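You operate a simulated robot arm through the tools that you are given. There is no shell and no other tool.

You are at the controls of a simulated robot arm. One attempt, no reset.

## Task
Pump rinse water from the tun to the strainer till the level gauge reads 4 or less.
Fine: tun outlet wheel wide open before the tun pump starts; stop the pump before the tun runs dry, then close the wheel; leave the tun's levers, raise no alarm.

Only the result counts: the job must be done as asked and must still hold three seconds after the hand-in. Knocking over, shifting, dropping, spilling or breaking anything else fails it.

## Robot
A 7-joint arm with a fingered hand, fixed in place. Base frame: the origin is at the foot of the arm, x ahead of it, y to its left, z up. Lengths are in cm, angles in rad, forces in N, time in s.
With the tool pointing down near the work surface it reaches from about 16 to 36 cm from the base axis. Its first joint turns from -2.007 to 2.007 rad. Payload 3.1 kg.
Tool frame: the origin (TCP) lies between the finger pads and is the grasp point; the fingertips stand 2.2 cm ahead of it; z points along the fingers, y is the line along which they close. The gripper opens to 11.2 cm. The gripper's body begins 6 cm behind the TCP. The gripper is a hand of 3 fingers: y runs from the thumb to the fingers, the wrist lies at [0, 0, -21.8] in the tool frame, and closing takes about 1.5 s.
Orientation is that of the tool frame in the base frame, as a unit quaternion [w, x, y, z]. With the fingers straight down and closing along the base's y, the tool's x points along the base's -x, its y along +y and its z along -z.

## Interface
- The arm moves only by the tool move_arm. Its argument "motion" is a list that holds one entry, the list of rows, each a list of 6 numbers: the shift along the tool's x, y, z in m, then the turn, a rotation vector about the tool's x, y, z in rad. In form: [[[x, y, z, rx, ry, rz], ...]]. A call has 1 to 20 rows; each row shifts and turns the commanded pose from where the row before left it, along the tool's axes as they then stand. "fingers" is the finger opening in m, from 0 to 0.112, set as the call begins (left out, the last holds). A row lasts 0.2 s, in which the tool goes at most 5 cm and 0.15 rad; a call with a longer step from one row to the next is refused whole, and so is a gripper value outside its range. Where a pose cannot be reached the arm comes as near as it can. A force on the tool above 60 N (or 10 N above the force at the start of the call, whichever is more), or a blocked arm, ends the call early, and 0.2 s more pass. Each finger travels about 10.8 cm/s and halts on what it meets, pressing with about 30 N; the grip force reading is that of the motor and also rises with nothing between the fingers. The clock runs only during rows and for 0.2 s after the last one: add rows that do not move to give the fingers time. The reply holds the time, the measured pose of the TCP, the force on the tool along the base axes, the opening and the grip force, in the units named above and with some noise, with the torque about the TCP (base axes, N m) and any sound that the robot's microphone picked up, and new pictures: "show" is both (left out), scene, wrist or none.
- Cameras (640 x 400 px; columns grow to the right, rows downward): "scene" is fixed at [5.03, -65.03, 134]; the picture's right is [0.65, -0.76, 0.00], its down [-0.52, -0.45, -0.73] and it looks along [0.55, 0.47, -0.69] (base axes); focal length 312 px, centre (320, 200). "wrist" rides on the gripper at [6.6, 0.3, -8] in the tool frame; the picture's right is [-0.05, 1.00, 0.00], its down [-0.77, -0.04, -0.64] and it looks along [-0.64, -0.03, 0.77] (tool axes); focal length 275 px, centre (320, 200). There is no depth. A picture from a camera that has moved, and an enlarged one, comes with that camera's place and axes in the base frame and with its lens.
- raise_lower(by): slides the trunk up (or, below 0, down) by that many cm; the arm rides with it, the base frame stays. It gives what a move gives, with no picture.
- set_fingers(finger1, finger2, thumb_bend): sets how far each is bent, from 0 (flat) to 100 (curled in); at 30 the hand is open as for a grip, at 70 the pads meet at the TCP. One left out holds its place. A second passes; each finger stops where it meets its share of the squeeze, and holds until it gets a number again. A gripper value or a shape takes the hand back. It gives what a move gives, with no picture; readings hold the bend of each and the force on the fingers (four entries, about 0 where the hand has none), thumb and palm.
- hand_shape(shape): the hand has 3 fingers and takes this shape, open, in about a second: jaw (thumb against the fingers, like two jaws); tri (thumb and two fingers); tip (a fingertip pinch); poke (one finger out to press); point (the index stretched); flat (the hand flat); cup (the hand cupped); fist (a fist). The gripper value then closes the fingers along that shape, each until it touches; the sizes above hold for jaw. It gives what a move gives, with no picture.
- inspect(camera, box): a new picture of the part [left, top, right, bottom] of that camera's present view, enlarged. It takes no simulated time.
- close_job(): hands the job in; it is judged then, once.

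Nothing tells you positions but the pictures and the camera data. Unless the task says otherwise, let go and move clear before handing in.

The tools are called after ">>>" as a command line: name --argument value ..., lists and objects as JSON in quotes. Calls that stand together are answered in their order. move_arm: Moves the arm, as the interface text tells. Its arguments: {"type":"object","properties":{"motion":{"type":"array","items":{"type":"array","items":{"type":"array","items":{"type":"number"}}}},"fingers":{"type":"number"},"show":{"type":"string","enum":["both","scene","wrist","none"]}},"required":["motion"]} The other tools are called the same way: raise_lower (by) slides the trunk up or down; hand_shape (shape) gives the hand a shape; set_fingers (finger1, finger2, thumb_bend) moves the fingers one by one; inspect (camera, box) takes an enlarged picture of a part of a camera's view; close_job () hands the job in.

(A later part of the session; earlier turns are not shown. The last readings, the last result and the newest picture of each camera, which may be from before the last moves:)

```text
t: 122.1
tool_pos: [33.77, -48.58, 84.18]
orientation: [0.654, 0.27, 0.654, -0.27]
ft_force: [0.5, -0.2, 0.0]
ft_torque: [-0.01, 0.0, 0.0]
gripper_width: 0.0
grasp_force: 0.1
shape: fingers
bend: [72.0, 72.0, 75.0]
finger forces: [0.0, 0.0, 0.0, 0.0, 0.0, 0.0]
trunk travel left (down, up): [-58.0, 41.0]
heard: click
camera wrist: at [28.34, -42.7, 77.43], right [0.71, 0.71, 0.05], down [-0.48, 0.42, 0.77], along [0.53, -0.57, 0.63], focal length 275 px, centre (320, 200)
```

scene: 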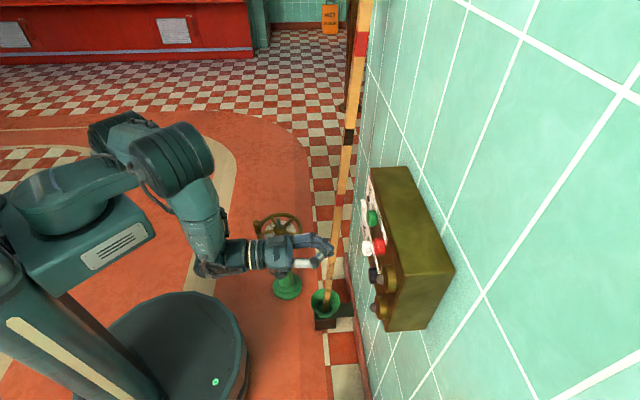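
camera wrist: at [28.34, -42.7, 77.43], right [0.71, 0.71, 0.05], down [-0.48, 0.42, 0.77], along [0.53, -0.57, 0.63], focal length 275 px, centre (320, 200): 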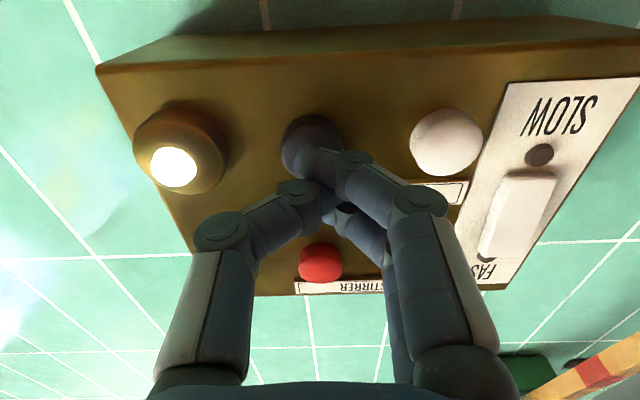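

The lamp is on. I'll wait, then press stop on schedule.

>>> move_arm --motion '[[[0, 0, 0, 0, 0, 0], [0, 0, 0, 0, 0, 0], [0, 0, 0, 0, 0, 0], [0, 0, 0, 0, 0, 0], [0, 0, 0, 0, 0, 0], [0, 0, 0, 0, 0, 0], [0, 0, 0, 0, 0, 0], [0, 0, 0, 0, 0, 0], [0, 0, 0, 0, 0, 0], [0, 0, 0, 0, 0, 0], [0, 0, 0, 0, 0, 0], [0, 0, 0, 0, 0, 0], [0, 0, 0, 0, 0, 0]]]' --show "none"

>>> move_arm --motion '[[[0, 0, 0, 0, 0, 0], [0, 0, 0, 0, 0, 0], [0, 0, 0, 0, 0, 0], [0, 0, 0, 0, 0, 0], [0, 0, 0, 0, 0, 0], [0, 0, 0, 0, 0, 0], [0, 0, 0, 0, 0, 0], [0, 0, 0, 0, 0, 0], [0, 0, 0, 0, 0, 0], [0, 0, 0, 0, 0, 0], [0, 0, 0, 0, 0, 0], [0, 0, 0, 0, 0, 0], [0, 0, 0.013, 0, 0, 0], [0, 0, 0.007, 0, 0, 0], [0, 0, 0.001, 0, 0, 0]]]' --show "scene"

>>> inspect --camera "scene" --box '[320, 200, 420, 320]'

```text
t: 124.9
tool_pos: [33.85, -48.48, 84.13]
orientation: [0.653, 0.27, 0.654, -0.27]
ft_force: [-1.6, 0.4, 0.0]
ft_torque: [0.04, -0.02, 0.04]
gripper_width: 0.0
grasp_force: 0.0
shape: fingers
bend: [72.0, 72.0, 75.0]
finger forces: [0.0, 0.1, 0.0, 0.0, 0.0, 0.1]
trunk travel left (down, up): [-58.0, 41.0]
```

```text
t: 128.1
tool_pos: [35.16, -49.76, 84.11]
orientation: [0.653, 0.271, 0.654, -0.269]
ft_force: [-7.7, 12.3, -2.1]
ft_torque: [0.04, 0.05, -0.01]
gripper_width: 0.0
grasp_force: 7.5
shape: fingers
bend: [73.0, 73.0, 75.0]
finger forces: [13.7, 0.0, 0.1, 0.1, 0.0, 0.1]
trunk travel left (down, up): [-58.0, 41.0]
heard: click
```

scene: 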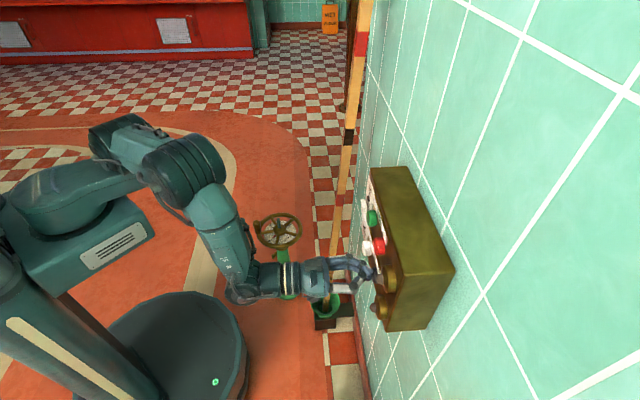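

```text
3.33 times, centred on (370, 260) of scene
camera zoom: at [5.03, -65.03, 134.0], right [0.65, -0.76, 0.0], down [-0.52, -0.45, -0.73], along [0.55, 0.47, -0.69], focal length 1038 px, centre (153, 0)
```

zoom: 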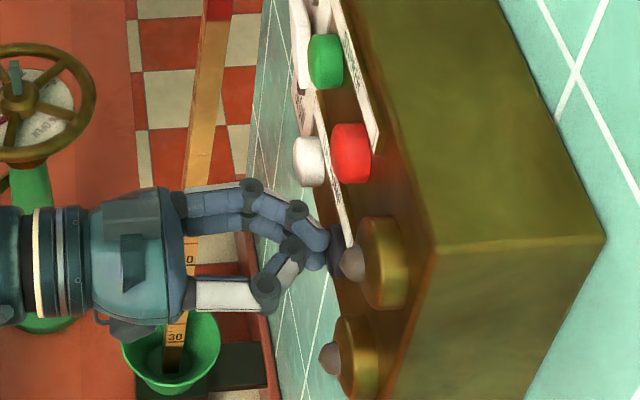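

The pump stopped after about 8.5 s (click heard, lamp off). Back to the dial to read the level.

>>> move_arm --motion '[[[0, 0, -0.035, 0, 0, 0], [0, 0, -0.035, 0, 0, 0], [0, 0, -0.014, 0, 0.1433, 0], [0.002, 0, -0.0139, 0, 0.1433, 0], [0.004, 0, -0.0134, 0, 0.1433, 0], [0.0059, 0, -0.0127, 0, 0.1433, 0], [0.0076, 0, -0.0118, 0, 0.1433, 0], [0.0092, 0, -0.0105, 0, 0.1433, 0], [0.0172, -0.026, -0.016, 0.0986, 0, 0.1058], [0.0142, -0.0291, -0.0133, 0.0986, 0, 0.1058], [0.0111, -0.0316, -0.0103, 0.0986, 0, 0.1058], [0.0076, -0.0335, -0.0071, 0.0986, 0, 0.1058], [0.0039, -0.0346, -0.0037, 0.0986, 0, 0.1058], [0.0003, -0.0349, -0.0003, 0.0986, 0, 0.1058], [0, 0, 0, 0.0986, 0, 0.1058], [0, 0, 0, 0.0986, 0, 0.1058], [0, 0, 0, 0.0986, 0, 0.1058], [0, 0, 0, 0, 0, 0]]]' --show "none"

>>> raise_lower --by 22

>>> hand_shape --shape "jaw"

>>> move_arm --motion '[[[0, 0, 0, 0, 0, 0]]]' --fingers 0.112 --show "wrist"

>>> inspect --camera "wrist" --box '[343, 234, 373, 274]'

>>> inspect --camera "wrist" --box '[310, 225, 420, 345]'

```text
t: 131.9
tool_pos: [3.37, -39.98, 84.57]
orientation: [0.166, 0.802, 0.476, -0.322]
ft_force: [0.1, 0.0, 0.9]
ft_torque: [-0.01, 0.01, -0.02]
gripper_width: 0.0
grasp_force: 0.0
shape: fingers
bend: [72.0, 72.0, 75.0]
finger forces: [0.0, 0.1, 0.0, 0.0, 0.0, 0.0]
trunk travel left (down, up): [-58.0, 41.0]
```

```text
t: 134.2
tool_pos: [3.41, -40.07, 106.56]
orientation: [0.166, 0.802, 0.476, -0.321]
ft_force: [0.4, -0.5, 0.4]
ft_torque: [0.0, 0.03, 0.02]
gripper_width: 0.0
grasp_force: 0.1
shape: fingers
bend: [72.0, 72.0, 75.0]
finger forces: [0.0, 0.0, 0.0, 0.1, 0.0, 0.0]
trunk travel left (down, up): [-80.0, 19.0]
```

```text
t: 135.1
tool_pos: [3.37, -40.06, 106.62]
orientation: [0.167, 0.802, 0.476, -0.321]
ft_force: [-0.9, -0.2, -0.3]
ft_torque: [0.01, 0.02, 0.0]
gripper_width: 11.18
grasp_force: 0.1
shape: jaw
bend: [30.0, 30.0, 30.0]
finger forces: [0.0, 0.0, 0.0, 0.1, 0.0, 0.0]
trunk travel left (down, up): [-80.0, 19.0]
```

```text
t: 135.5
tool_pos: [3.29, -40.01, 106.5]
orientation: [0.166, 0.802, 0.476, -0.321]
ft_force: [-0.2, -0.7, -0.2]
ft_torque: [0.01, 0.0, -0.02]
gripper_width: 11.19
grasp_force: 0.0
shape: jaw
bend: [30.0, 30.0, 30.0]
finger forces: [0.0, 0.0, 0.0, 0.0, 0.0, 0.1]
trunk travel left (down, up): [-80.0, 19.0]
camera wrist: at [8.86, -31.42, 107.95], right [0.85, -0.52, -0.01], down [-0.07, -0.12, 0.99], along [-0.52, -0.84, -0.14], focal length 275 px, centre (320, 200)
```

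wrist: 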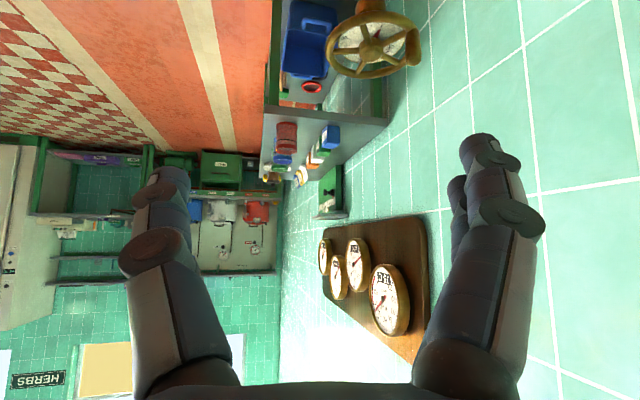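

```text
10.00 times, centred on (358, 254) of wrist
camera zoom: at [8.86, -31.42, 107.95], right [0.85, -0.52, -0.01], down [-0.07, -0.12, 0.99], along [-0.52, -0.84, -0.14], focal length 2753 px, centre (-60, -340)
```

zoom: 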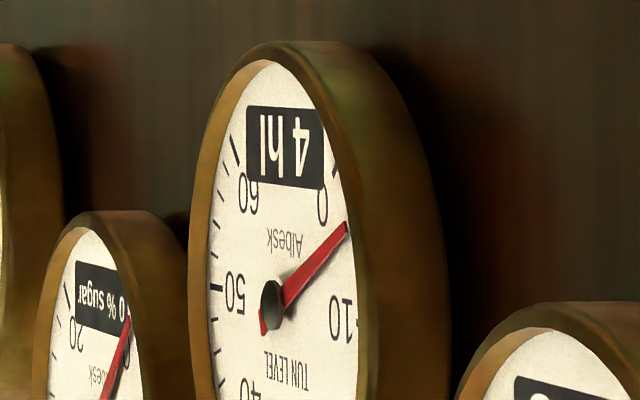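

```text
3.33 times, centred on (365, 285) of wrist
camera zoom: at [8.86, -31.42, 107.95], right [0.85, -0.52, -0.01], down [-0.07, -0.12, 0.99], along [-0.52, -0.84, -0.14], focal length 918 px, centre (170, -83)
```

zoom: 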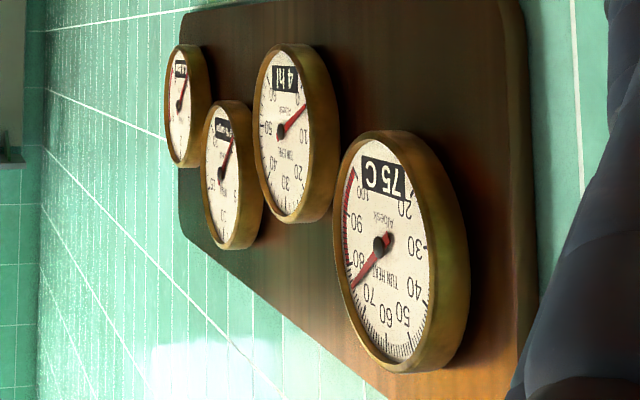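

The display now reads 4, with the needle around 4.0 to 4.2. That is too close to the limit, so I'll run one more pulse of about 3.5 s for margin (to roughly 3.2).

>>> raise_lower --by -22

>>> move_arm --motion '[[[0.0193, 0.0311, -0.018, -0.0986, 0, -0.1058], [0.0158, 0.0346, -0.0147, -0.0986, 0, -0.1058], [0.012, 0.0374, -0.0112, -0.0986, 0, -0.1058], [0.0079, 0.0393, -0.0073, -0.0986, 0, -0.1058], [0.0037, 0.0405, -0.0035, -0.0986, 0, -0.1058], [-0.0006, 0.0408, 0.0005, -0.0986, 0, -0.1058], [0, 0, 0, -0.0986, 0, -0.1058], [0, 0, 0, -0.0986, 0, -0.1058], [0, 0, 0, -0.0986, 0, -0.1058], [0, 0, 0, 0, 0, 0]]]' --fingers 0 --show "none"

>>> set_fingers --finger1 69 --finger2 69 --thumb_bend 69

```text
t: 137.8
tool_pos: [3.46, -40.11, 84.49]
orientation: [0.167, 0.802, 0.476, -0.321]
ft_force: [0.9, -0.3, 0.0]
ft_torque: [0.02, 0.0, 0.03]
gripper_width: 11.19
grasp_force: 0.0
shape: jaw
bend: [30.0, 30.0, 30.0]
finger forces: [0.0, 0.0, 0.0, 0.0, 0.0, 0.0]
trunk travel left (down, up): [-58.0, 41.0]
```

```text
t: 140.0
tool_pos: [27.47, -35.61, 84.13]
orientation: [0.321, 0.358, 0.867, -0.131]
ft_force: [-0.6, 0.0, -0.3]
ft_torque: [-0.03, 0.0, -0.01]
gripper_width: 0.01
grasp_force: 30.4
shape: jaw
bend: [68.0, 68.0, 76.0]
finger forces: [0.0, 0.1, 0.0, 0.0, 0.0, 0.1]
trunk travel left (down, up): [-58.0, 41.0]
```

```text
t: 141.0
tool_pos: [27.47, -35.56, 83.9]
orientation: [0.321, 0.358, 0.867, -0.132]
ft_force: [-0.7, 0.4, 0.9]
ft_torque: [-0.01, -0.02, -0.02]
gripper_width: 0.0
grasp_force: 0.1
shape: fingers
bend: [72.0, 72.0, 75.0]
finger forces: [0.0, 0.0, 0.0, 0.1, 0.0, 0.0]
trunk travel left (down, up): [-58.0, 41.0]
```

>>> move_arm --motion '[[[-0.0111, 0.0031, 0.0095, 0, -0.1436, 0], [-0.0096, 0.0031, 0.011, 0, -0.1436, 0], [-0.0079, 0.0031, 0.0122, 0, -0.1436, 0], [-0.0061, 0.0031, 0.0133, 0, -0.1436, 0], [-0.0042, 0.0031, 0.014, 0, -0.1436, 0], [-0.0021, 0.0031, 0.0145, 0, -0.1436, 0], [0, 0, 0, 0, 0, 0], [0, 0, 0, 0, 0, 0]]]' --show "wrist"

```text
t: 142.8
tool_pos: [34.78, -40.44, 84.01]
orientation: [0.654, 0.27, 0.653, -0.269]
ft_force: [0.5, -0.3, -0.8]
ft_torque: [0.0, 0.03, 0.0]
gripper_width: 0.01
grasp_force: 0.0
shape: fingers
bend: [72.0, 72.0, 75.0]
finger forces: [0.0, 0.0, 0.0, 0.1, 0.0, 0.0]
trunk travel left (down, up): [-58.0, 41.0]
camera wrist: at [29.29, -34.67, 77.27], right [0.71, 0.71, 0.05], down [-0.48, 0.42, 0.77], along [0.52, -0.57, 0.64], focal length 275 px, centre (320, 200)
```

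wrist: 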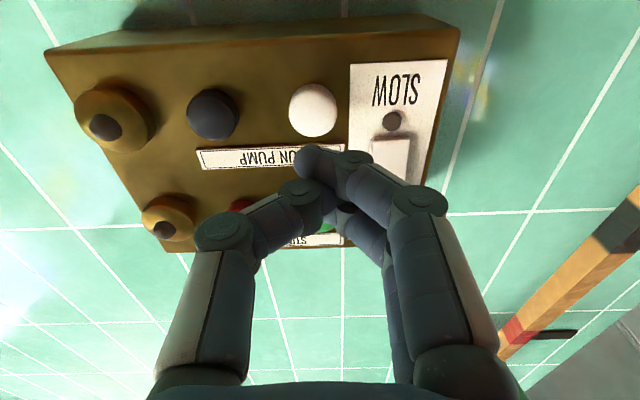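

>>> move_arm --motion '[[[-0.001, -0.001, 0, 0, 0, 0], [0, 0, 0.026, 0, 0, 0], [0, 0, 0.025, 0, 0, 0], [0, 0, 0, 0, 0, 0]]]' --show "none"

>>> inspect --camera "scene" --box '[320, 200, 420, 290]'

```text
t: 143.8
tool_pos: [38.59, -43.9, 84.22]
orientation: [0.655, 0.27, 0.653, -0.269]
ft_force: [0.0, 0.2, -0.6]
ft_torque: [0.02, -0.04, 0.02]
gripper_width: 0.0
grasp_force: 0.2
shape: fingers
bend: [72.0, 72.0, 75.0]
finger forces: [0.0, 0.0, 0.0, 0.1, 0.0, 0.2]
trunk travel left (down, up): [-58.0, 41.0]
```

```text
4.44 times, centred on (370, 245) of scene
camera zoom: at [5.03, -65.03, 134.0], right [0.65, -0.76, 0.0], down [-0.52, -0.45, -0.73], along [0.55, 0.47, -0.69], focal length 1384 px, centre (98, 0)
```

zoom: 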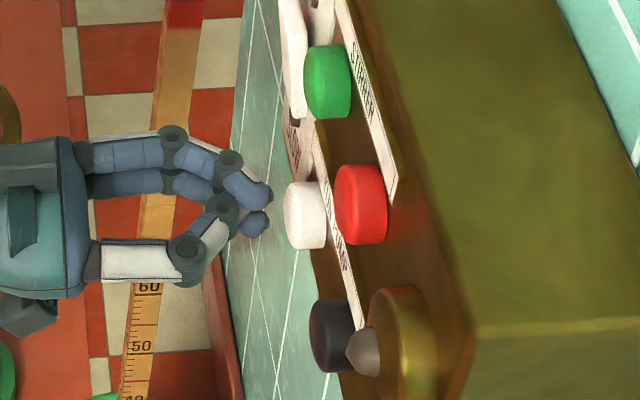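

Running the pulse: white, hop, wait about 2.2 s, black.

>>> move_arm --motion '[[[0, -0.003, 0.009, 0, 0, 0], [0, 0, 0.01, 0, 0, 0], [0, 0, -0.02, 0, 0, 0], [0, -0.032, 0, 0, 0, 0], [0, -0.032, 0, 0, 0, 0], [0, 0, 0, 0, 0, 0], [0, 0, 0, 0, 0, 0], [0, 0, 0, 0, 0, 0], [0, 0, 0, 0, 0, 0], [0, 0, 0, 0, 0, 0], [0, 0, 0, 0, 0, 0], [0, 0, 0, 0, 0, 0], [0, 0, 0, 0, 0, 0], [0, 0, 0, 0, 0, 0], [0, 0, 0, 0, 0, 0], [0, 0, 0, 0, 0, 0], [0, 0, 0.013, 0, 0, 0], [0, 0, 0.007, 0, 0, 0], [0, 0, 0.001, 0, 0, 0]]]' --show "scene"

>>> inspect --camera "scene" --box '[320, 200, 420, 320]'

```text
t: 147.8
tool_pos: [35.15, -49.84, 84.18]
orientation: [0.654, 0.27, 0.653, -0.27]
ft_force: [-11.3, 16.5, -2.6]
ft_torque: [0.04, 0.0, -0.03]
gripper_width: 0.0
grasp_force: 14.8
shape: fingers
bend: [74.0, 73.0, 75.0]
finger forces: [15.5, 14.1, 0.0, 0.0, 0.0, 0.1]
trunk travel left (down, up): [-58.0, 41.0]
heard: click, click
```

scene: 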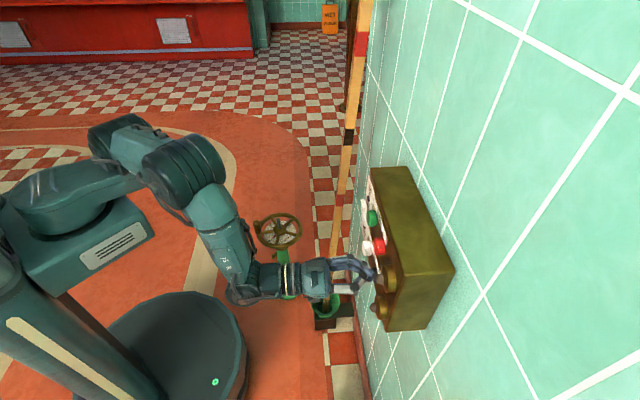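

```text
3.33 times, centred on (370, 260) of scene
camera zoom: at [5.03, -65.03, 134.0], right [0.65, -0.76, 0.0], down [-0.52, -0.45, -0.73], along [0.55, 0.47, -0.69], focal length 1038 px, centre (153, 0)
```

zoom: 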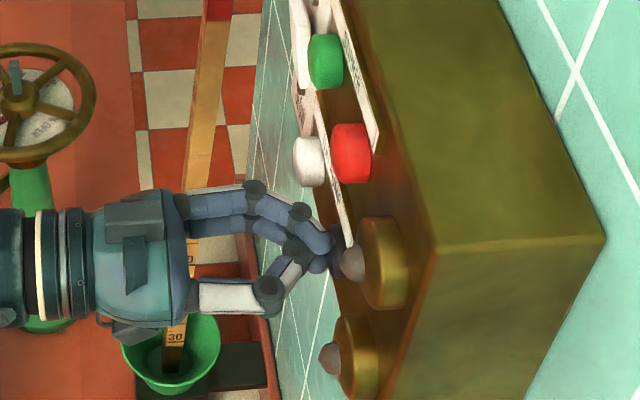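

Both clicks heard and the lamp is off. I'll verify the dial again before closing the wheel.

>>> move_arm --motion '[[[0, 0, -0.035, 0, 0, 0], [0, 0, -0.035, 0, 0, 0], [0, 0, -0.014, 0, 0.1433, 0], [0.002, 0, -0.0139, 0, 0.1433, 0], [0.004, 0, -0.0134, 0, 0.1433, 0], [0.0059, 0, -0.0127, 0, 0.1433, 0], [0.0076, 0, -0.0118, 0, 0.1433, 0], [0.0092, 0, -0.0105, 0, 0.1433, 0], [0.0172, -0.026, -0.016, 0.0986, 0, 0.1058], [0.0142, -0.0291, -0.0133, 0.0986, 0, 0.1058], [0.0111, -0.0316, -0.0103, 0.0986, 0, 0.1058], [0.0076, -0.0335, -0.0071, 0.0986, 0, 0.1058], [0.0039, -0.0346, -0.0037, 0.0986, 0, 0.1058], [0.0003, -0.0349, -0.0003, 0.0986, 0, 0.1058], [0, 0, 0, 0.0986, 0, 0.1058], [0, 0, 0, 0.0986, 0, 0.1058], [0, 0, 0, 0.0986, 0, 0.1058], [0, 0, 0, 0, 0, 0]]]' --show "none"

>>> raise_lower --by 22

>>> hand_shape --shape "jaw"

>>> move_arm --motion '[[[0, 0, 0, 0, 0, 0]]]' --fingers 0.112 --show "wrist"

>>> inspect --camera "wrist" --box '[343, 234, 373, 274]'

>>> inspect --camera "wrist" --box '[310, 225, 420, 345]'

```text
t: 151.6
tool_pos: [3.27, -40.4, 84.62]
orientation: [0.167, 0.802, 0.476, -0.32]
ft_force: [-0.3, -1.3, -0.4]
ft_torque: [-0.02, 0.0, 0.02]
gripper_width: 0.0
grasp_force: 0.1
shape: fingers
bend: [72.0, 72.0, 75.0]
finger forces: [0.0, 0.0, 0.0, 0.0, 0.0, 0.1]
trunk travel left (down, up): [-58.0, 41.0]
```

```text
t: 153.9
tool_pos: [3.35, -40.46, 106.71]
orientation: [0.165, 0.803, 0.475, -0.321]
ft_force: [0.4, 0.2, 0.8]
ft_torque: [0.0, 0.02, 0.03]
gripper_width: 0.01
grasp_force: 0.1
shape: fingers
bend: [72.0, 72.0, 75.0]
finger forces: [0.0, 0.0, 0.1, 0.0, 0.2, 0.0]
trunk travel left (down, up): [-80.0, 19.0]
```

```text
t: 154.8
tool_pos: [3.24, -40.49, 106.62]
orientation: [0.167, 0.802, 0.475, -0.32]
ft_force: [0.2, -0.3, 0.1]
ft_torque: [-0.03, 0.01, -0.02]
gripper_width: 11.21
grasp_force: 0.0
shape: jaw
bend: [30.0, 30.0, 30.0]
finger forces: [0.0, 0.1, 0.0, 0.1, 0.0, 0.0]
trunk travel left (down, up): [-80.0, 19.0]
```

```text
t: 155.2
tool_pos: [3.2, -40.41, 106.63]
orientation: [0.168, 0.802, 0.475, -0.321]
ft_force: [1.2, -1.2, 0.1]
ft_torque: [-0.01, 0.02, 0.0]
gripper_width: 11.2
grasp_force: 0.0
shape: jaw
bend: [30.0, 30.0, 30.0]
finger forces: [0.0, 0.0, 0.0, 0.0, 0.0, 0.0]
trunk travel left (down, up): [-80.0, 19.0]
camera wrist: at [8.75, -31.75, 108.06], right [0.85, -0.52, -0.01], down [-0.07, -0.12, 0.99], along [-0.52, -0.84, -0.14], focal length 275 px, centre (320, 200)
```

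wrist: 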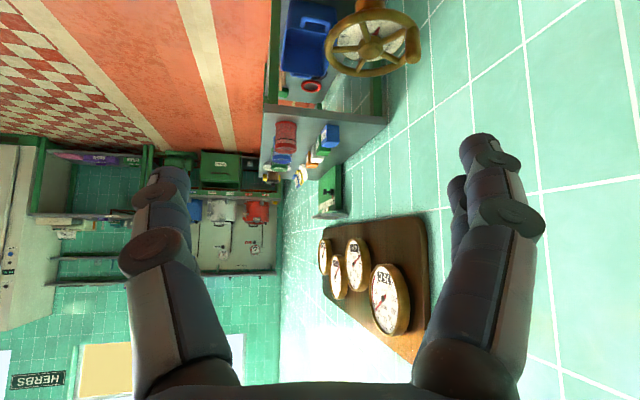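

```text
10.00 times, centred on (358, 254) of wrist
camera zoom: at [8.75, -31.75, 108.06], right [0.85, -0.52, -0.01], down [-0.07, -0.12, 0.99], along [-0.52, -0.84, -0.14], focal length 2753 px, centre (-60, -340)
```

zoom: 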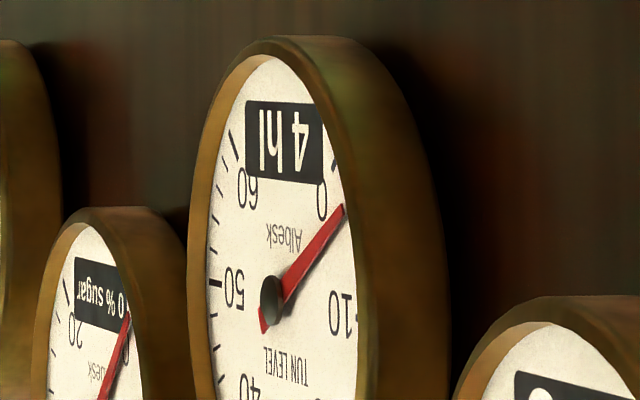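

```text
3.33 times, centred on (365, 285) of wrist
camera zoom: at [8.75, -31.75, 108.06], right [0.85, -0.52, -0.01], down [-0.07, -0.12, 0.99], along [-0.52, -0.84, -0.14], focal length 918 px, centre (170, -83)
```

zoom: 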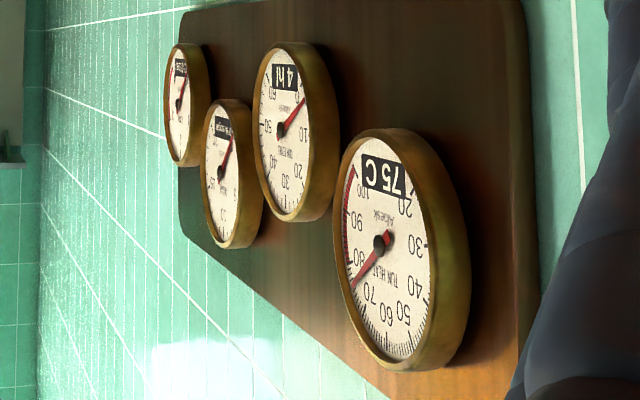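

The display still shows 4 (needle about 3.5). To be clearly at or below 4 however it rounds, I'll do one more pulse of about 4.5 s, landing around 2.5 and well above dry.

>>> raise_lower --by -22

>>> move_arm --motion '[[[0.0193, 0.0311, -0.018, -0.0986, 0, -0.1058], [0.0158, 0.0346, -0.0147, -0.0986, 0, -0.1058], [0.012, 0.0374, -0.0112, -0.0986, 0, -0.1058], [0.0079, 0.0393, -0.0073, -0.0986, 0, -0.1058], [0.0037, 0.0405, -0.0035, -0.0986, 0, -0.1058], [-0.0006, 0.0408, 0.0005, -0.0986, 0, -0.1058], [0, 0, 0, -0.0986, 0, -0.1058], [0, 0, 0, -0.0986, 0, -0.1058], [0, 0, 0, -0.0986, 0, -0.1058], [0, 0, 0, 0, 0, 0]]]' --fingers 0 --show "none"

>>> set_fingers --finger1 69 --finger2 69 --thumb_bend 69

>>> move_arm --motion '[[[-0.0111, 0.0026, 0.0095, 0, -0.1436, 0], [-0.0096, 0.0026, 0.011, 0, -0.1436, 0], [-0.0079, 0.0026, 0.0122, 0, -0.1436, 0], [-0.0061, 0.0026, 0.0133, 0, -0.1436, 0], [-0.0042, 0.0026, 0.014, 0, -0.1436, 0], [-0.0021, 0.0026, 0.0145, 0, -0.1436, 0], [0, 0, 0, 0, 0, 0], [0, 0, 0, 0, 0, 0]]]' --show "wrist"

```text
t: 157.6
tool_pos: [3.24, -40.53, 84.65]
orientation: [0.166, 0.803, 0.475, -0.32]
ft_force: [0.5, 0.5, 0.0]
ft_torque: [0.01, 0.0, 0.0]
gripper_width: 11.23
grasp_force: 0.1
shape: jaw
bend: [30.0, 30.0, 30.0]
finger forces: [0.1, 0.1, 0.0, 0.0, 0.0, 0.1]
trunk travel left (down, up): [-58.0, 41.0]
```

```text
t: 159.8
tool_pos: [27.4, -35.86, 84.11]
orientation: [0.322, 0.358, 0.867, -0.132]
ft_force: [0.4, 0.5, -0.6]
ft_torque: [0.02, 0.01, -0.03]
gripper_width: 0.01
grasp_force: 30.3
shape: jaw
bend: [68.0, 68.0, 76.0]
finger forces: [0.0, 0.1, 0.1, 0.0, 0.1, 0.0]
trunk travel left (down, up): [-58.0, 41.0]
```

```text
t: 160.8
tool_pos: [27.36, -35.93, 84.14]
orientation: [0.322, 0.358, 0.866, -0.132]
ft_force: [-0.6, 0.5, -0.1]
ft_torque: [0.0, 0.0, -0.02]
gripper_width: 0.0
grasp_force: 0.2
shape: fingers
bend: [72.0, 72.0, 75.0]
finger forces: [0.0, 0.1, 0.0, 0.0, 0.0, 0.0]
trunk travel left (down, up): [-58.0, 41.0]
```

```text
t: 162.6
tool_pos: [34.78, -40.98, 84.18]
orientation: [0.654, 0.27, 0.652, -0.27]
ft_force: [-0.5, 0.5, -0.1]
ft_torque: [-0.02, 0.01, 0.01]
gripper_width: 0.03
grasp_force: 0.1
shape: fingers
bend: [72.0, 72.0, 75.0]
finger forces: [0.0, 0.0, 0.0, 0.0, 0.0, 0.1]
trunk travel left (down, up): [-58.0, 41.0]
camera wrist: at [29.38, -35.26, 77.43], right [0.71, 0.71, 0.05], down [-0.48, 0.42, 0.77], along [0.52, -0.56, 0.64], focal length 275 px, centre (320, 200)
```

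wrist: 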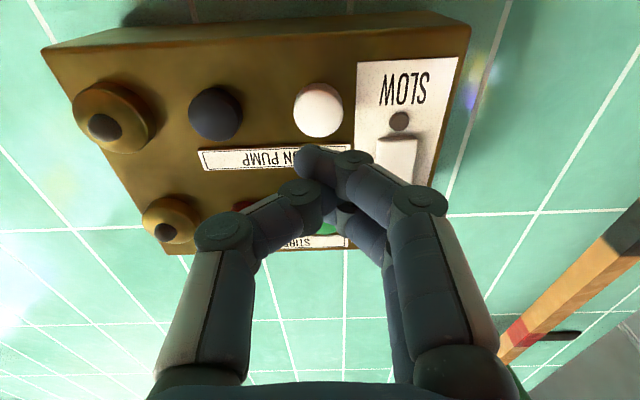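

>>> move_arm --motion '[[[0, 0, 0.024, 0, 0, 0], [0, 0, 0.023, 0, 0, 0], [0, 0, 0, 0, 0, 0]]]' --show "none"

>>> inspect --camera "scene" --box '[320, 200, 420, 290]'

```text
t: 163.4
tool_pos: [37.95, -44.43, 84.17]
orientation: [0.654, 0.271, 0.652, -0.271]
ft_force: [-0.3, 0.4, -0.4]
ft_torque: [0.0, 0.01, 0.02]
gripper_width: 0.01
grasp_force: 0.0
shape: fingers
bend: [72.0, 72.0, 75.0]
finger forces: [0.0, 0.0, 0.0, 0.0, 0.0, 0.0]
trunk travel left (down, up): [-58.0, 41.0]
```

```text
4.44 times, centred on (370, 245) of scene
camera zoom: at [5.03, -65.03, 134.0], right [0.65, -0.76, 0.0], down [-0.52, -0.45, -0.73], along [0.55, 0.47, -0.69], focal length 1384 px, centre (98, 0)
```

zoom: 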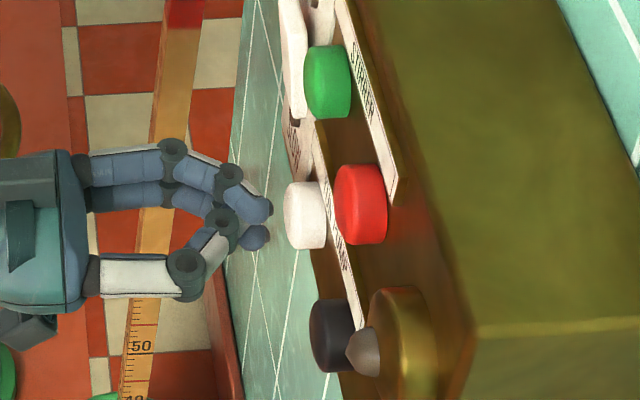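

>>> move_arm --motion '[[[0, 0.0035, 0.009, 0, 0, 0], [0, 0, 0.01, 0, 0, 0], [0, 0, -0.02, 0, 0, 0], [0, -0.032, 0, 0, 0, 0], [0, -0.032, 0, 0, 0, 0], [0, 0, 0, 0, 0, 0], [0, 0, 0, 0, 0, 0], [0, 0, 0, 0, 0, 0], [0, 0, 0, 0, 0, 0], [0, 0, 0, 0, 0, 0], [0, 0, 0, 0, 0, 0], [0, 0, 0, 0, 0, 0], [0, 0, 0, 0, 0, 0], [0, 0, 0, 0, 0, 0], [0, 0, 0, 0, 0, 0]]]' --show "none"

>>> move_arm --motion '[[[0, 0, 0, 0, 0, 0], [0, 0, 0, 0, 0, 0], [0, 0, 0, 0, 0, 0], [0, 0, 0, 0, 0, 0], [0, 0, 0, 0, 0, 0], [0, 0, 0, 0, 0, 0], [0, 0, 0, 0, 0, 0], [0, 0, 0.013, 0, 0, 0], [0, 0, 0.007, 0, 0, 0], [0, 0, 0.001, 0, 0, 0]]]' --show "scene"

>>> inspect --camera "scene" --box '[320, 200, 420, 320]'

```text
t: 166.6
tool_pos: [33.56, -48.69, 84.4]
orientation: [0.654, 0.271, 0.652, -0.271]
ft_force: [0.1, 0.1, -1.0]
ft_torque: [0.02, -0.03, -0.01]
gripper_width: 0.0
grasp_force: 0.1
shape: fingers
bend: [72.0, 72.0, 75.0]
finger forces: [0.0, 0.1, 0.1, 0.0, 0.0, 0.0]
trunk travel left (down, up): [-58.0, 41.0]
heard: click
```

```text
t: 168.8
tool_pos: [34.9, -49.83, 84.29]
orientation: [0.655, 0.271, 0.651, -0.271]
ft_force: [-7.2, 10.0, -1.6]
ft_torque: [0.04, 0.01, -0.04]
gripper_width: 0.0
grasp_force: 6.5
shape: fingers
bend: [73.0, 73.0, 75.0]
finger forces: [13.2, 0.0, 0.0, 0.0, 0.0, 0.0]
trunk travel left (down, up): [-58.0, 41.0]
heard: click
```

scene: 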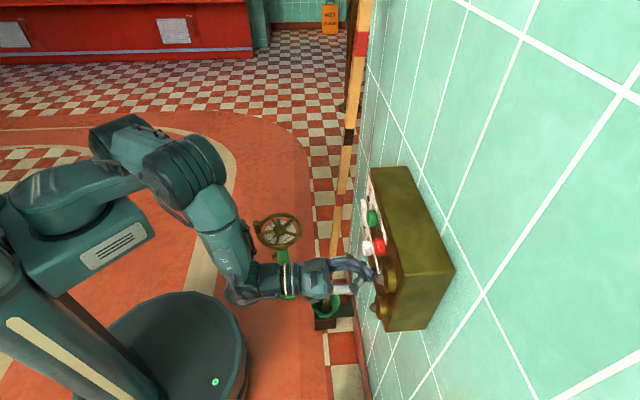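

```text
3.33 times, centred on (370, 260) of scene
camera zoom: at [5.03, -65.03, 134.0], right [0.65, -0.76, 0.0], down [-0.52, -0.45, -0.73], along [0.55, 0.47, -0.69], focal length 1038 px, centre (153, 0)
```

zoom: 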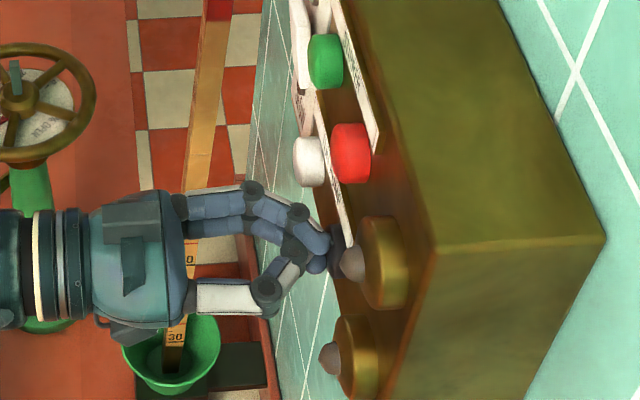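

The pump is off. One more dial check before closing the wheel.

>>> move_arm --motion '[[[0, 0, -0.035, 0, 0, 0], [0, 0, -0.035, 0, 0, 0], [0, 0, -0.014, 0, 0.1433, 0], [0.002, 0, -0.0139, 0, 0.1433, 0], [0.004, 0, -0.0134, 0, 0.1433, 0], [0.0059, 0, -0.0127, 0, 0.1433, 0], [0.0076, 0, -0.0118, 0, 0.1433, 0], [0.0092, 0, -0.0105, 0, 0.1433, 0], [0.0172, -0.026, -0.016, 0.0986, 0, 0.1058], [0.0142, -0.0291, -0.0133, 0.0986, 0, 0.1058], [0.0111, -0.0316, -0.0103, 0.0986, 0, 0.1058], [0.0076, -0.0335, -0.0071, 0.0986, 0, 0.1058], [0.0039, -0.0346, -0.0037, 0.0986, 0, 0.1058], [0.0003, -0.0349, -0.0003, 0.0986, 0, 0.1058], [0, 0, 0, 0.0986, 0, 0.1058], [0, 0, 0, 0.0986, 0, 0.1058], [0, 0, 0, 0.0986, 0, 0.1058], [0, 0, 0, 0, 0, 0]]]' --show "none"

>>> raise_lower --by 22

>>> hand_shape --shape "jaw"

>>> move_arm --motion '[[[0, 0, 0, 0, 0, 0]]]' --fingers 0.112 --show "wrist"

>>> inspect --camera "wrist" --box '[343, 234, 373, 274]'

```text
t: 172.6
tool_pos: [3.37, -40.17, 84.61]
orientation: [0.168, 0.802, 0.476, -0.319]
ft_force: [-0.6, -0.2, 1.3]
ft_torque: [-0.03, 0.03, -0.01]
gripper_width: 0.02
grasp_force: 0.1
shape: fingers
bend: [72.0, 72.0, 75.0]
finger forces: [0.0, 0.1, 0.1, 0.0, 0.0, 0.0]
trunk travel left (down, up): [-58.0, 41.0]
```

```text
t: 174.9
tool_pos: [3.23, -40.33, 106.64]
orientation: [0.167, 0.803, 0.475, -0.32]
ft_force: [-0.2, 0.8, 0.2]
ft_torque: [-0.02, 0.01, 0.03]
gripper_width: 0.0
grasp_force: 0.0
shape: fingers
bend: [72.0, 72.0, 75.0]
finger forces: [0.1, 0.1, 0.0, 0.0, 0.0, 0.0]
trunk travel left (down, up): [-80.0, 19.0]
```

```text
t: 175.8
tool_pos: [3.31, -40.22, 106.52]
orientation: [0.168, 0.802, 0.475, -0.32]
ft_force: [0.3, -1.2, -0.1]
ft_torque: [-0.03, 0.01, 0.0]
gripper_width: 11.18
grasp_force: 0.1
shape: jaw
bend: [30.0, 30.0, 30.0]
finger forces: [0.1, 0.0, 0.1, 0.0, 0.0, 0.0]
trunk travel left (down, up): [-80.0, 19.0]
```

```text
t: 176.2
tool_pos: [3.27, -40.21, 106.58]
orientation: [0.168, 0.802, 0.475, -0.32]
ft_force: [-0.3, 0.9, 0.1]
ft_torque: [0.01, 0.0, 0.0]
gripper_width: 11.21
grasp_force: 0.0
shape: jaw
bend: [30.0, 30.0, 30.0]
finger forces: [0.1, 0.1, 0.1, 0.0, 0.0, 0.1]
trunk travel left (down, up): [-80.0, 19.0]
camera wrist: at [8.75, -31.57, 108.01], right [0.85, -0.52, 0.0], down [-0.07, -0.12, 0.99], along [-0.52, -0.84, -0.14], focal length 275 px, centre (320, 200)
```

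wrist: 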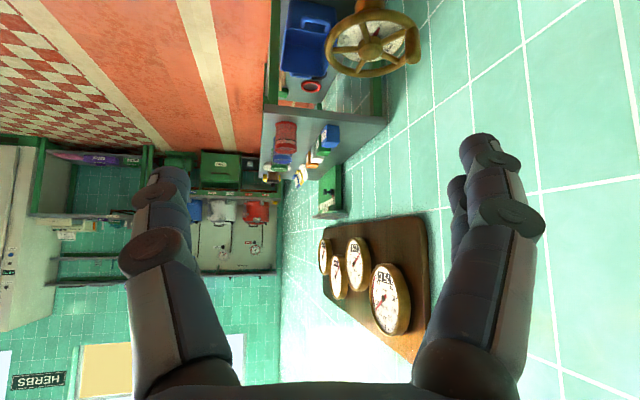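

```text
10.00 times, centred on (358, 254) of wrist
camera zoom: at [8.75, -31.57, 108.01], right [0.85, -0.52, 0.0], down [-0.07, -0.12, 0.99], along [-0.52, -0.84, -0.14], focal length 2753 px, centre (-60, -340)
```

zoom: 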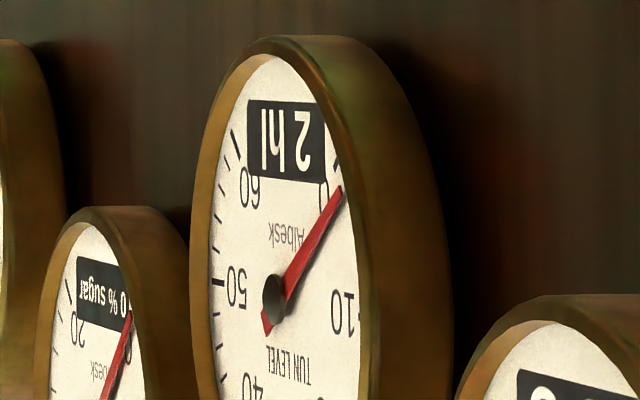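

The gauge reads 2 hl: at or below 4 and not dry. Now I'll go back and close the tun outlet wheel by pushing the handle clockwise.

>>> raise_lower --by -22

>>> move_arm --motion '[[[0.0193, 0.0311, -0.018, -0.0986, 0, -0.1058], [0.0158, 0.0346, -0.0147, -0.0986, 0, -0.1058], [0.012, 0.0374, -0.0112, -0.0986, 0, -0.1058], [0.0079, 0.0393, -0.0073, -0.0986, 0, -0.1058], [0.0037, 0.0405, -0.0035, -0.0986, 0, -0.1058], [-0.0006, 0.0408, 0.0005, -0.0986, 0, -0.1058], [0, 0, 0, -0.0986, 0, -0.1058], [0, 0, 0, -0.0986, 0, -0.1058], [0, 0, 0, -0.0986, 0, -0.1058], [0, 0, 0, 0, 0.142, 0], [0, 0, 0, 0, 0.142, 0], [0, 0, 0, 0, 0.142, 0], [0, 0, 0, 0, 0.142, 0], [0, 0, 0, 0, 0.142, 0], [0, 0, 0, 0, 0, 0]]]' --fingers 0

```text
t: 178.5
tool_pos: [3.28, -40.27, 84.67]
orientation: [0.168, 0.802, 0.475, -0.32]
ft_force: [0.4, 1.0, 0.3]
ft_torque: [0.02, -0.01, 0.01]
gripper_width: 11.2
grasp_force: 0.1
shape: jaw
bend: [30.0, 30.0, 30.0]
finger forces: [0.0, 0.0, 0.1, 0.1, 0.0, 0.1]
trunk travel left (down, up): [-58.0, 41.0]
```

```text
t: 181.7
tool_pos: [27.29, -35.71, 84.11]
orientation: [0.112, 0.379, 0.918, -0.045]
ft_force: [-0.2, -0.5, -1.1]
ft_torque: [0.0, 0.0, -0.01]
gripper_width: 0.02
grasp_force: 30.3
shape: jaw
bend: [68.0, 68.0, 76.0]
finger forces: [0.0, 0.0, 0.0, 0.0, 0.0, 0.0]
out of reach, approached as far as the arm can: row 13, 14
trunk travel left (down, up): [-58.0, 41.0]
camera wrist: at [21.69, -29.75, 90.3], right [0.74, 0.68, 0.01], down [0.4, -0.45, 0.8], along [0.55, -0.59, -0.6], focal length 275 px, centre (320, 200)
```

scene: 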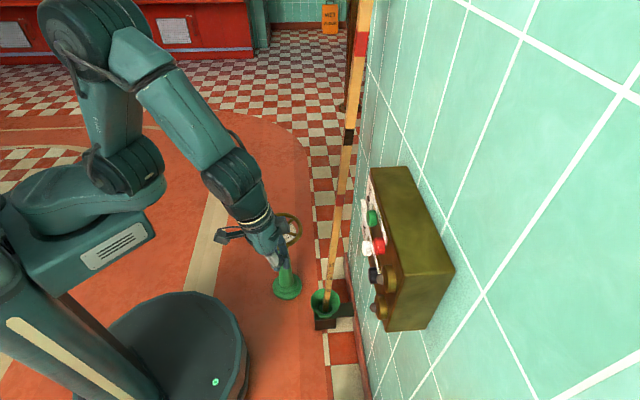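
wrist: 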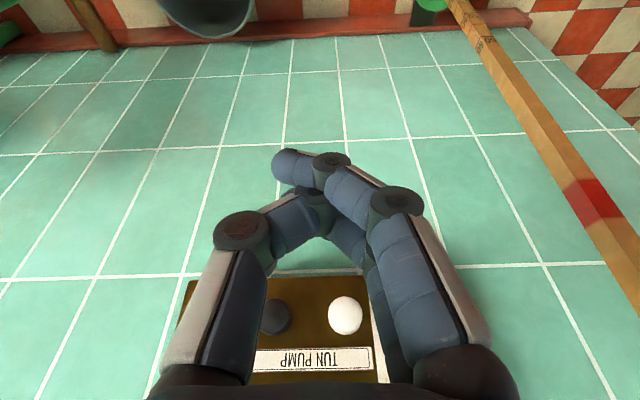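

>>> move_arm --motion '[[[-0.0058, 0.0469, 0.0014, -0.025, 0, -0.102], [-0.0058, 0.0469, 0.0014, -0.025, 0, -0.102], [-0.0058, 0.0469, 0.0014, -0.025, 0, -0.102], [-0.0058, 0.0469, 0.0014, -0.025, 0, -0.102], [-0.0058, 0.0469, 0.0014, -0.025, 0, -0.102], [-0.0058, 0.0469, 0.0014, -0.025, 0, -0.102], [-0.0058, 0.0469, 0.0014, -0.025, 0, -0.102], [0, 0, 0, 0, 0, 0]]]' --show "wrist"

```text
t: 183.5
tool_pos: [45.07, -9.28, 84.27]
orientation: [0.12, 0.024, 0.992, -0.002]
ft_force: [0.0, 0.4, -0.3]
ft_torque: [0.02, -0.02, -0.01]
gripper_width: 0.02
grasp_force: 30.2
shape: jaw
bend: [68.0, 68.0, 76.0]
finger forces: [0.0, 0.0, 0.1, 0.0, 0.0, 0.1]
trunk travel left (down, up): [-58.0, 41.0]
camera wrist: at [36.9, -8.69, 90.35], right [0.09, 1.0, 0.01], down [0.59, -0.07, 0.8], along [0.8, -0.07, -0.6], focal length 275 px, centre (320, 200)
```

wrist: 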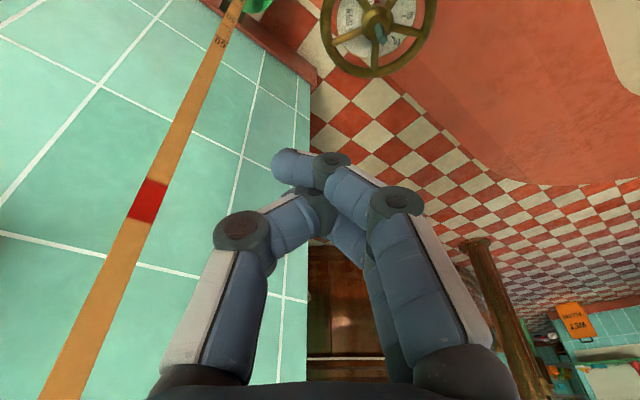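

>>> move_arm --motion '[[[0, 0, 0, 0, 0.12, -0.02], [0, 0, 0, 0, 0.12, -0.02], [0, 0.034, 0, 0, 0, 0], [0, 0.034, 0, 0, 0, 0], [0, 0, 0, 0, 0, 0]]]' --show "none"

>>> raise_lower --by -20

>>> move_arm --motion '[[[0, 0, 0, 0, 0, 0]]]'

>>> inspect --camera "scene" --box '[240, 180, 330, 260]'

```text
t: 184.7
tool_pos: [44.31, -3.12, 83.99]
orientation: [0.121, 0.024, 0.992, -0.003]
ft_force: [-0.1, -0.9, 0.2]
ft_torque: [-0.01, 0.0, -0.04]
gripper_width: 0.01
grasp_force: 30.0
shape: jaw
bend: [68.0, 68.0, 76.0]
finger forces: [0.0, 0.0, 0.0, 0.0, 0.0, 0.1]
out of reach, approached as far as the arm can: row 1, 2, 4
trunk travel left (down, up): [-58.0, 41.0]
```

```text
t: 186.9
tool_pos: [44.3, -3.32, 63.94]
orientation: [0.121, 0.023, 0.992, -0.002]
ft_force: [-0.2, -0.5, -0.1]
ft_torque: [-0.01, 0.02, 0.0]
gripper_width: 0.0
grasp_force: 29.6
shape: jaw
bend: [68.0, 68.0, 76.0]
finger forces: [0.1, 0.1, 0.0, 0.1, 0.0, 0.0]
trunk travel left (down, up): [-38.0, 61.0]
```

```text
t: 187.3
tool_pos: [44.38, -3.15, 64.07]
orientation: [0.121, 0.024, 0.992, -0.001]
ft_force: [0.6, -0.1, 0.0]
ft_torque: [0.03, 0.0, -0.01]
gripper_width: 0.0
grasp_force: 29.9
shape: jaw
bend: [68.0, 68.0, 76.0]
finger forces: [0.0, 0.1, 0.0, 0.1, 0.0, 0.0]
trunk travel left (down, up): [-38.0, 61.0]
camera wrist: at [36.05, -2.61, 70.12], right [0.09, 1.0, 0.01], down [0.59, -0.07, 0.8], along [0.8, -0.07, -0.6], focal length 275 px, centre (320, 200)
```

scene: 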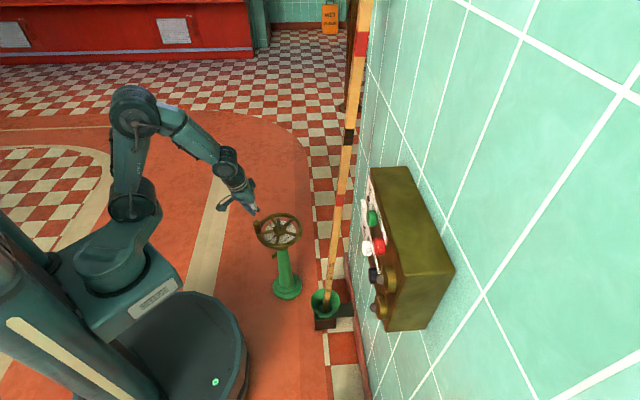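
wrist: 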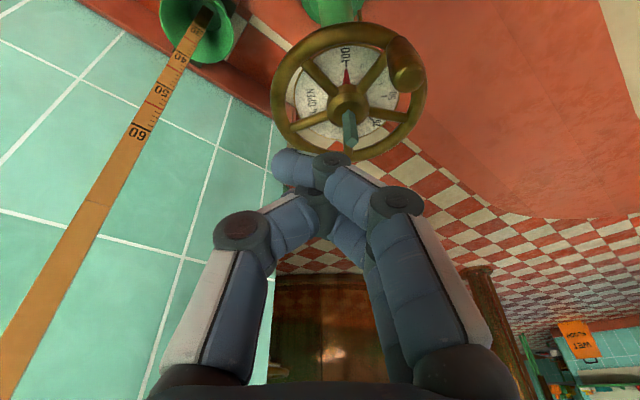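

```text
5.00 times, centred on (285, 220) of scene
camera zoom: at [5.03, -65.03, 134.0], right [0.65, -0.76, 0.0], down [-0.52, -0.45, -0.73], along [0.55, 0.47, -0.69], focal length 1557 px, centre (495, 100)
```

zoom: 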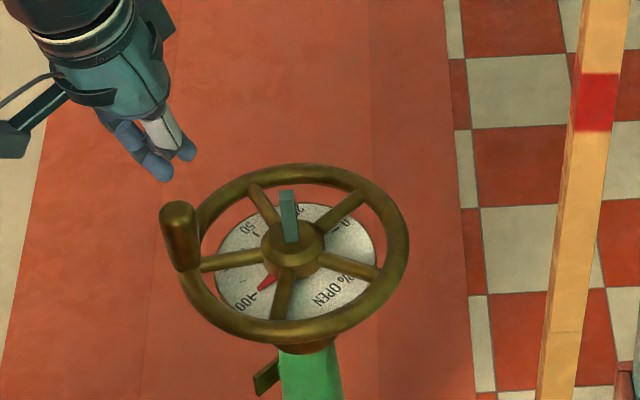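

Straighten the hand, then go down beside the rim on the near side, on the right of the handle.

>>> move_arm --motion '[[[0, 0, 0, 0, 0.12, -0.02], [0, 0, 0, 0, 0.12, -0.02], [-0.015, 0.003, 0.02, 0, 0, 0], [-0.015, 0.003, 0.03, 0, 0, 0], [0, 0, 0, 0, 0, 0]]]'

>>> inspect --camera "scene" --box '[240, 180, 330, 260]'

```text
t: 188.5
tool_pos: [48.31, -2.58, 59.59]
orientation: [0.121, 0.025, 0.992, -0.002]
ft_force: [0.7, 0.0, 0.2]
ft_torque: [0.02, 0.01, 0.04]
gripper_width: 0.03
grasp_force: 30.4
shape: jaw
bend: [68.0, 68.0, 76.0]
finger forces: [0.1, 0.0, 0.1, 0.1, 0.0, 0.0]
out of reach, approached as far as the arm can: row 1, 2
trunk travel left (down, up): [-38.0, 61.0]
camera wrist: at [40.08, -2.12, 65.75], right [0.09, 1.0, 0.01], down [0.59, -0.07, 0.8], along [0.8, -0.07, -0.6], focal length 275 px, centre (320, 200)
```

scene: 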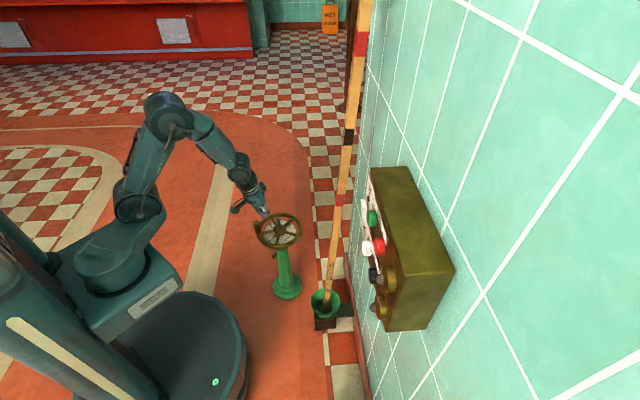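
wrist: 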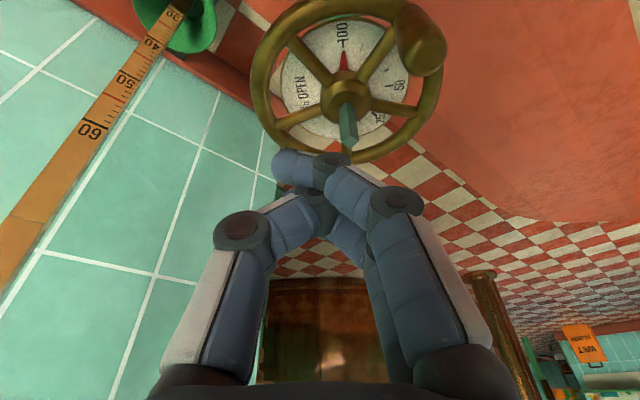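

```text
5.00 times, centred on (285, 220) of scene
camera zoom: at [5.03, -65.03, 134.0], right [0.65, -0.76, 0.0], down [-0.52, -0.45, -0.73], along [0.55, 0.47, -0.69], focal length 1557 px, centre (495, 100)
```

zoom: 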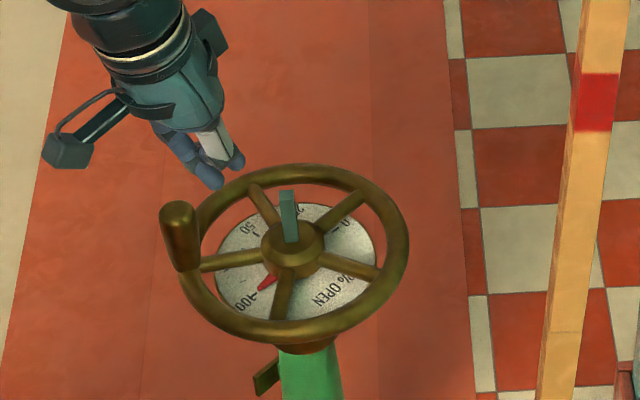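

The arm can't fully straighten in this configuration, but a slight forward tilt is fine for pushing. I'll descend at the near rim.

>>> move_arm --motion '[[[0.01, -0.0012, 0.0302, 0, 0, 0], [0.01, -0.0012, 0.0302, 0, 0, 0], [0.01, -0.0012, 0.0302, 0, 0, 0], [0.01, -0.0012, 0.0302, 0, 0, 0], [0, 0, 0, 0, 0, 0]]]'

>>> inspect --camera "scene" --box '[240, 180, 330, 260]'

```text
t: 189.7
tool_pos: [47.39, -3.03, 46.85]
orientation: [0.121, 0.025, 0.992, -0.002]
ft_force: [-0.3, 0.0, 0.4]
ft_torque: [0.0, -0.03, -0.02]
gripper_width: 0.02
grasp_force: 30.5
shape: jaw
bend: [68.0, 68.0, 76.0]
finger forces: [0.0, 0.1, 0.0, 0.1, 0.0, 0.0]
trunk travel left (down, up): [-38.0, 61.0]
camera wrist: at [39.1, -2.45, 53.01], right [0.09, 1.0, 0.01], down [0.59, -0.07, 0.8], along [0.8, -0.07, -0.6], focal length 275 px, centre (320, 200)
```

scene: 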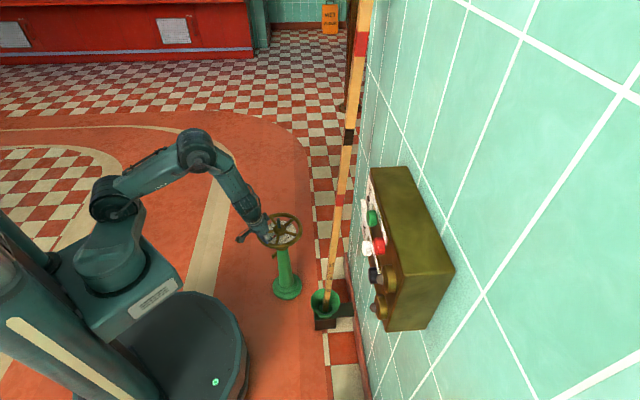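
wrist: 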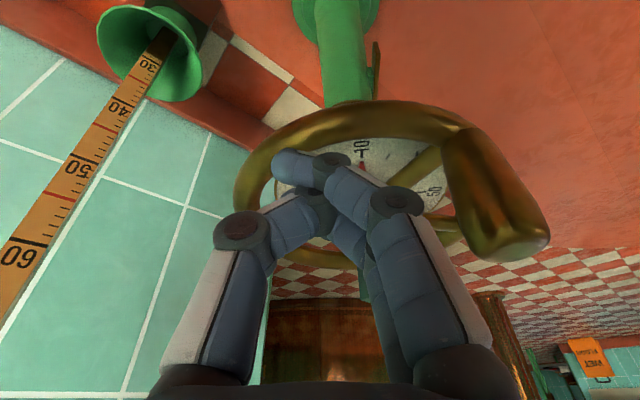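

```text
5.00 times, centred on (285, 220) of scene
camera zoom: at [5.03, -65.03, 134.0], right [0.65, -0.76, 0.0], down [-0.52, -0.45, -0.73], along [0.55, 0.47, -0.69], focal length 1557 px, centre (495, 100)
```

zoom: 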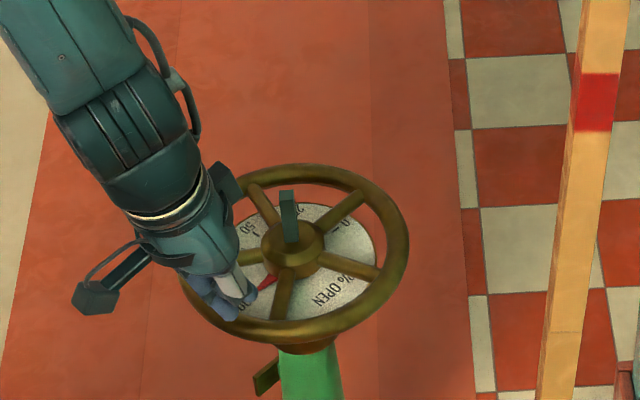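

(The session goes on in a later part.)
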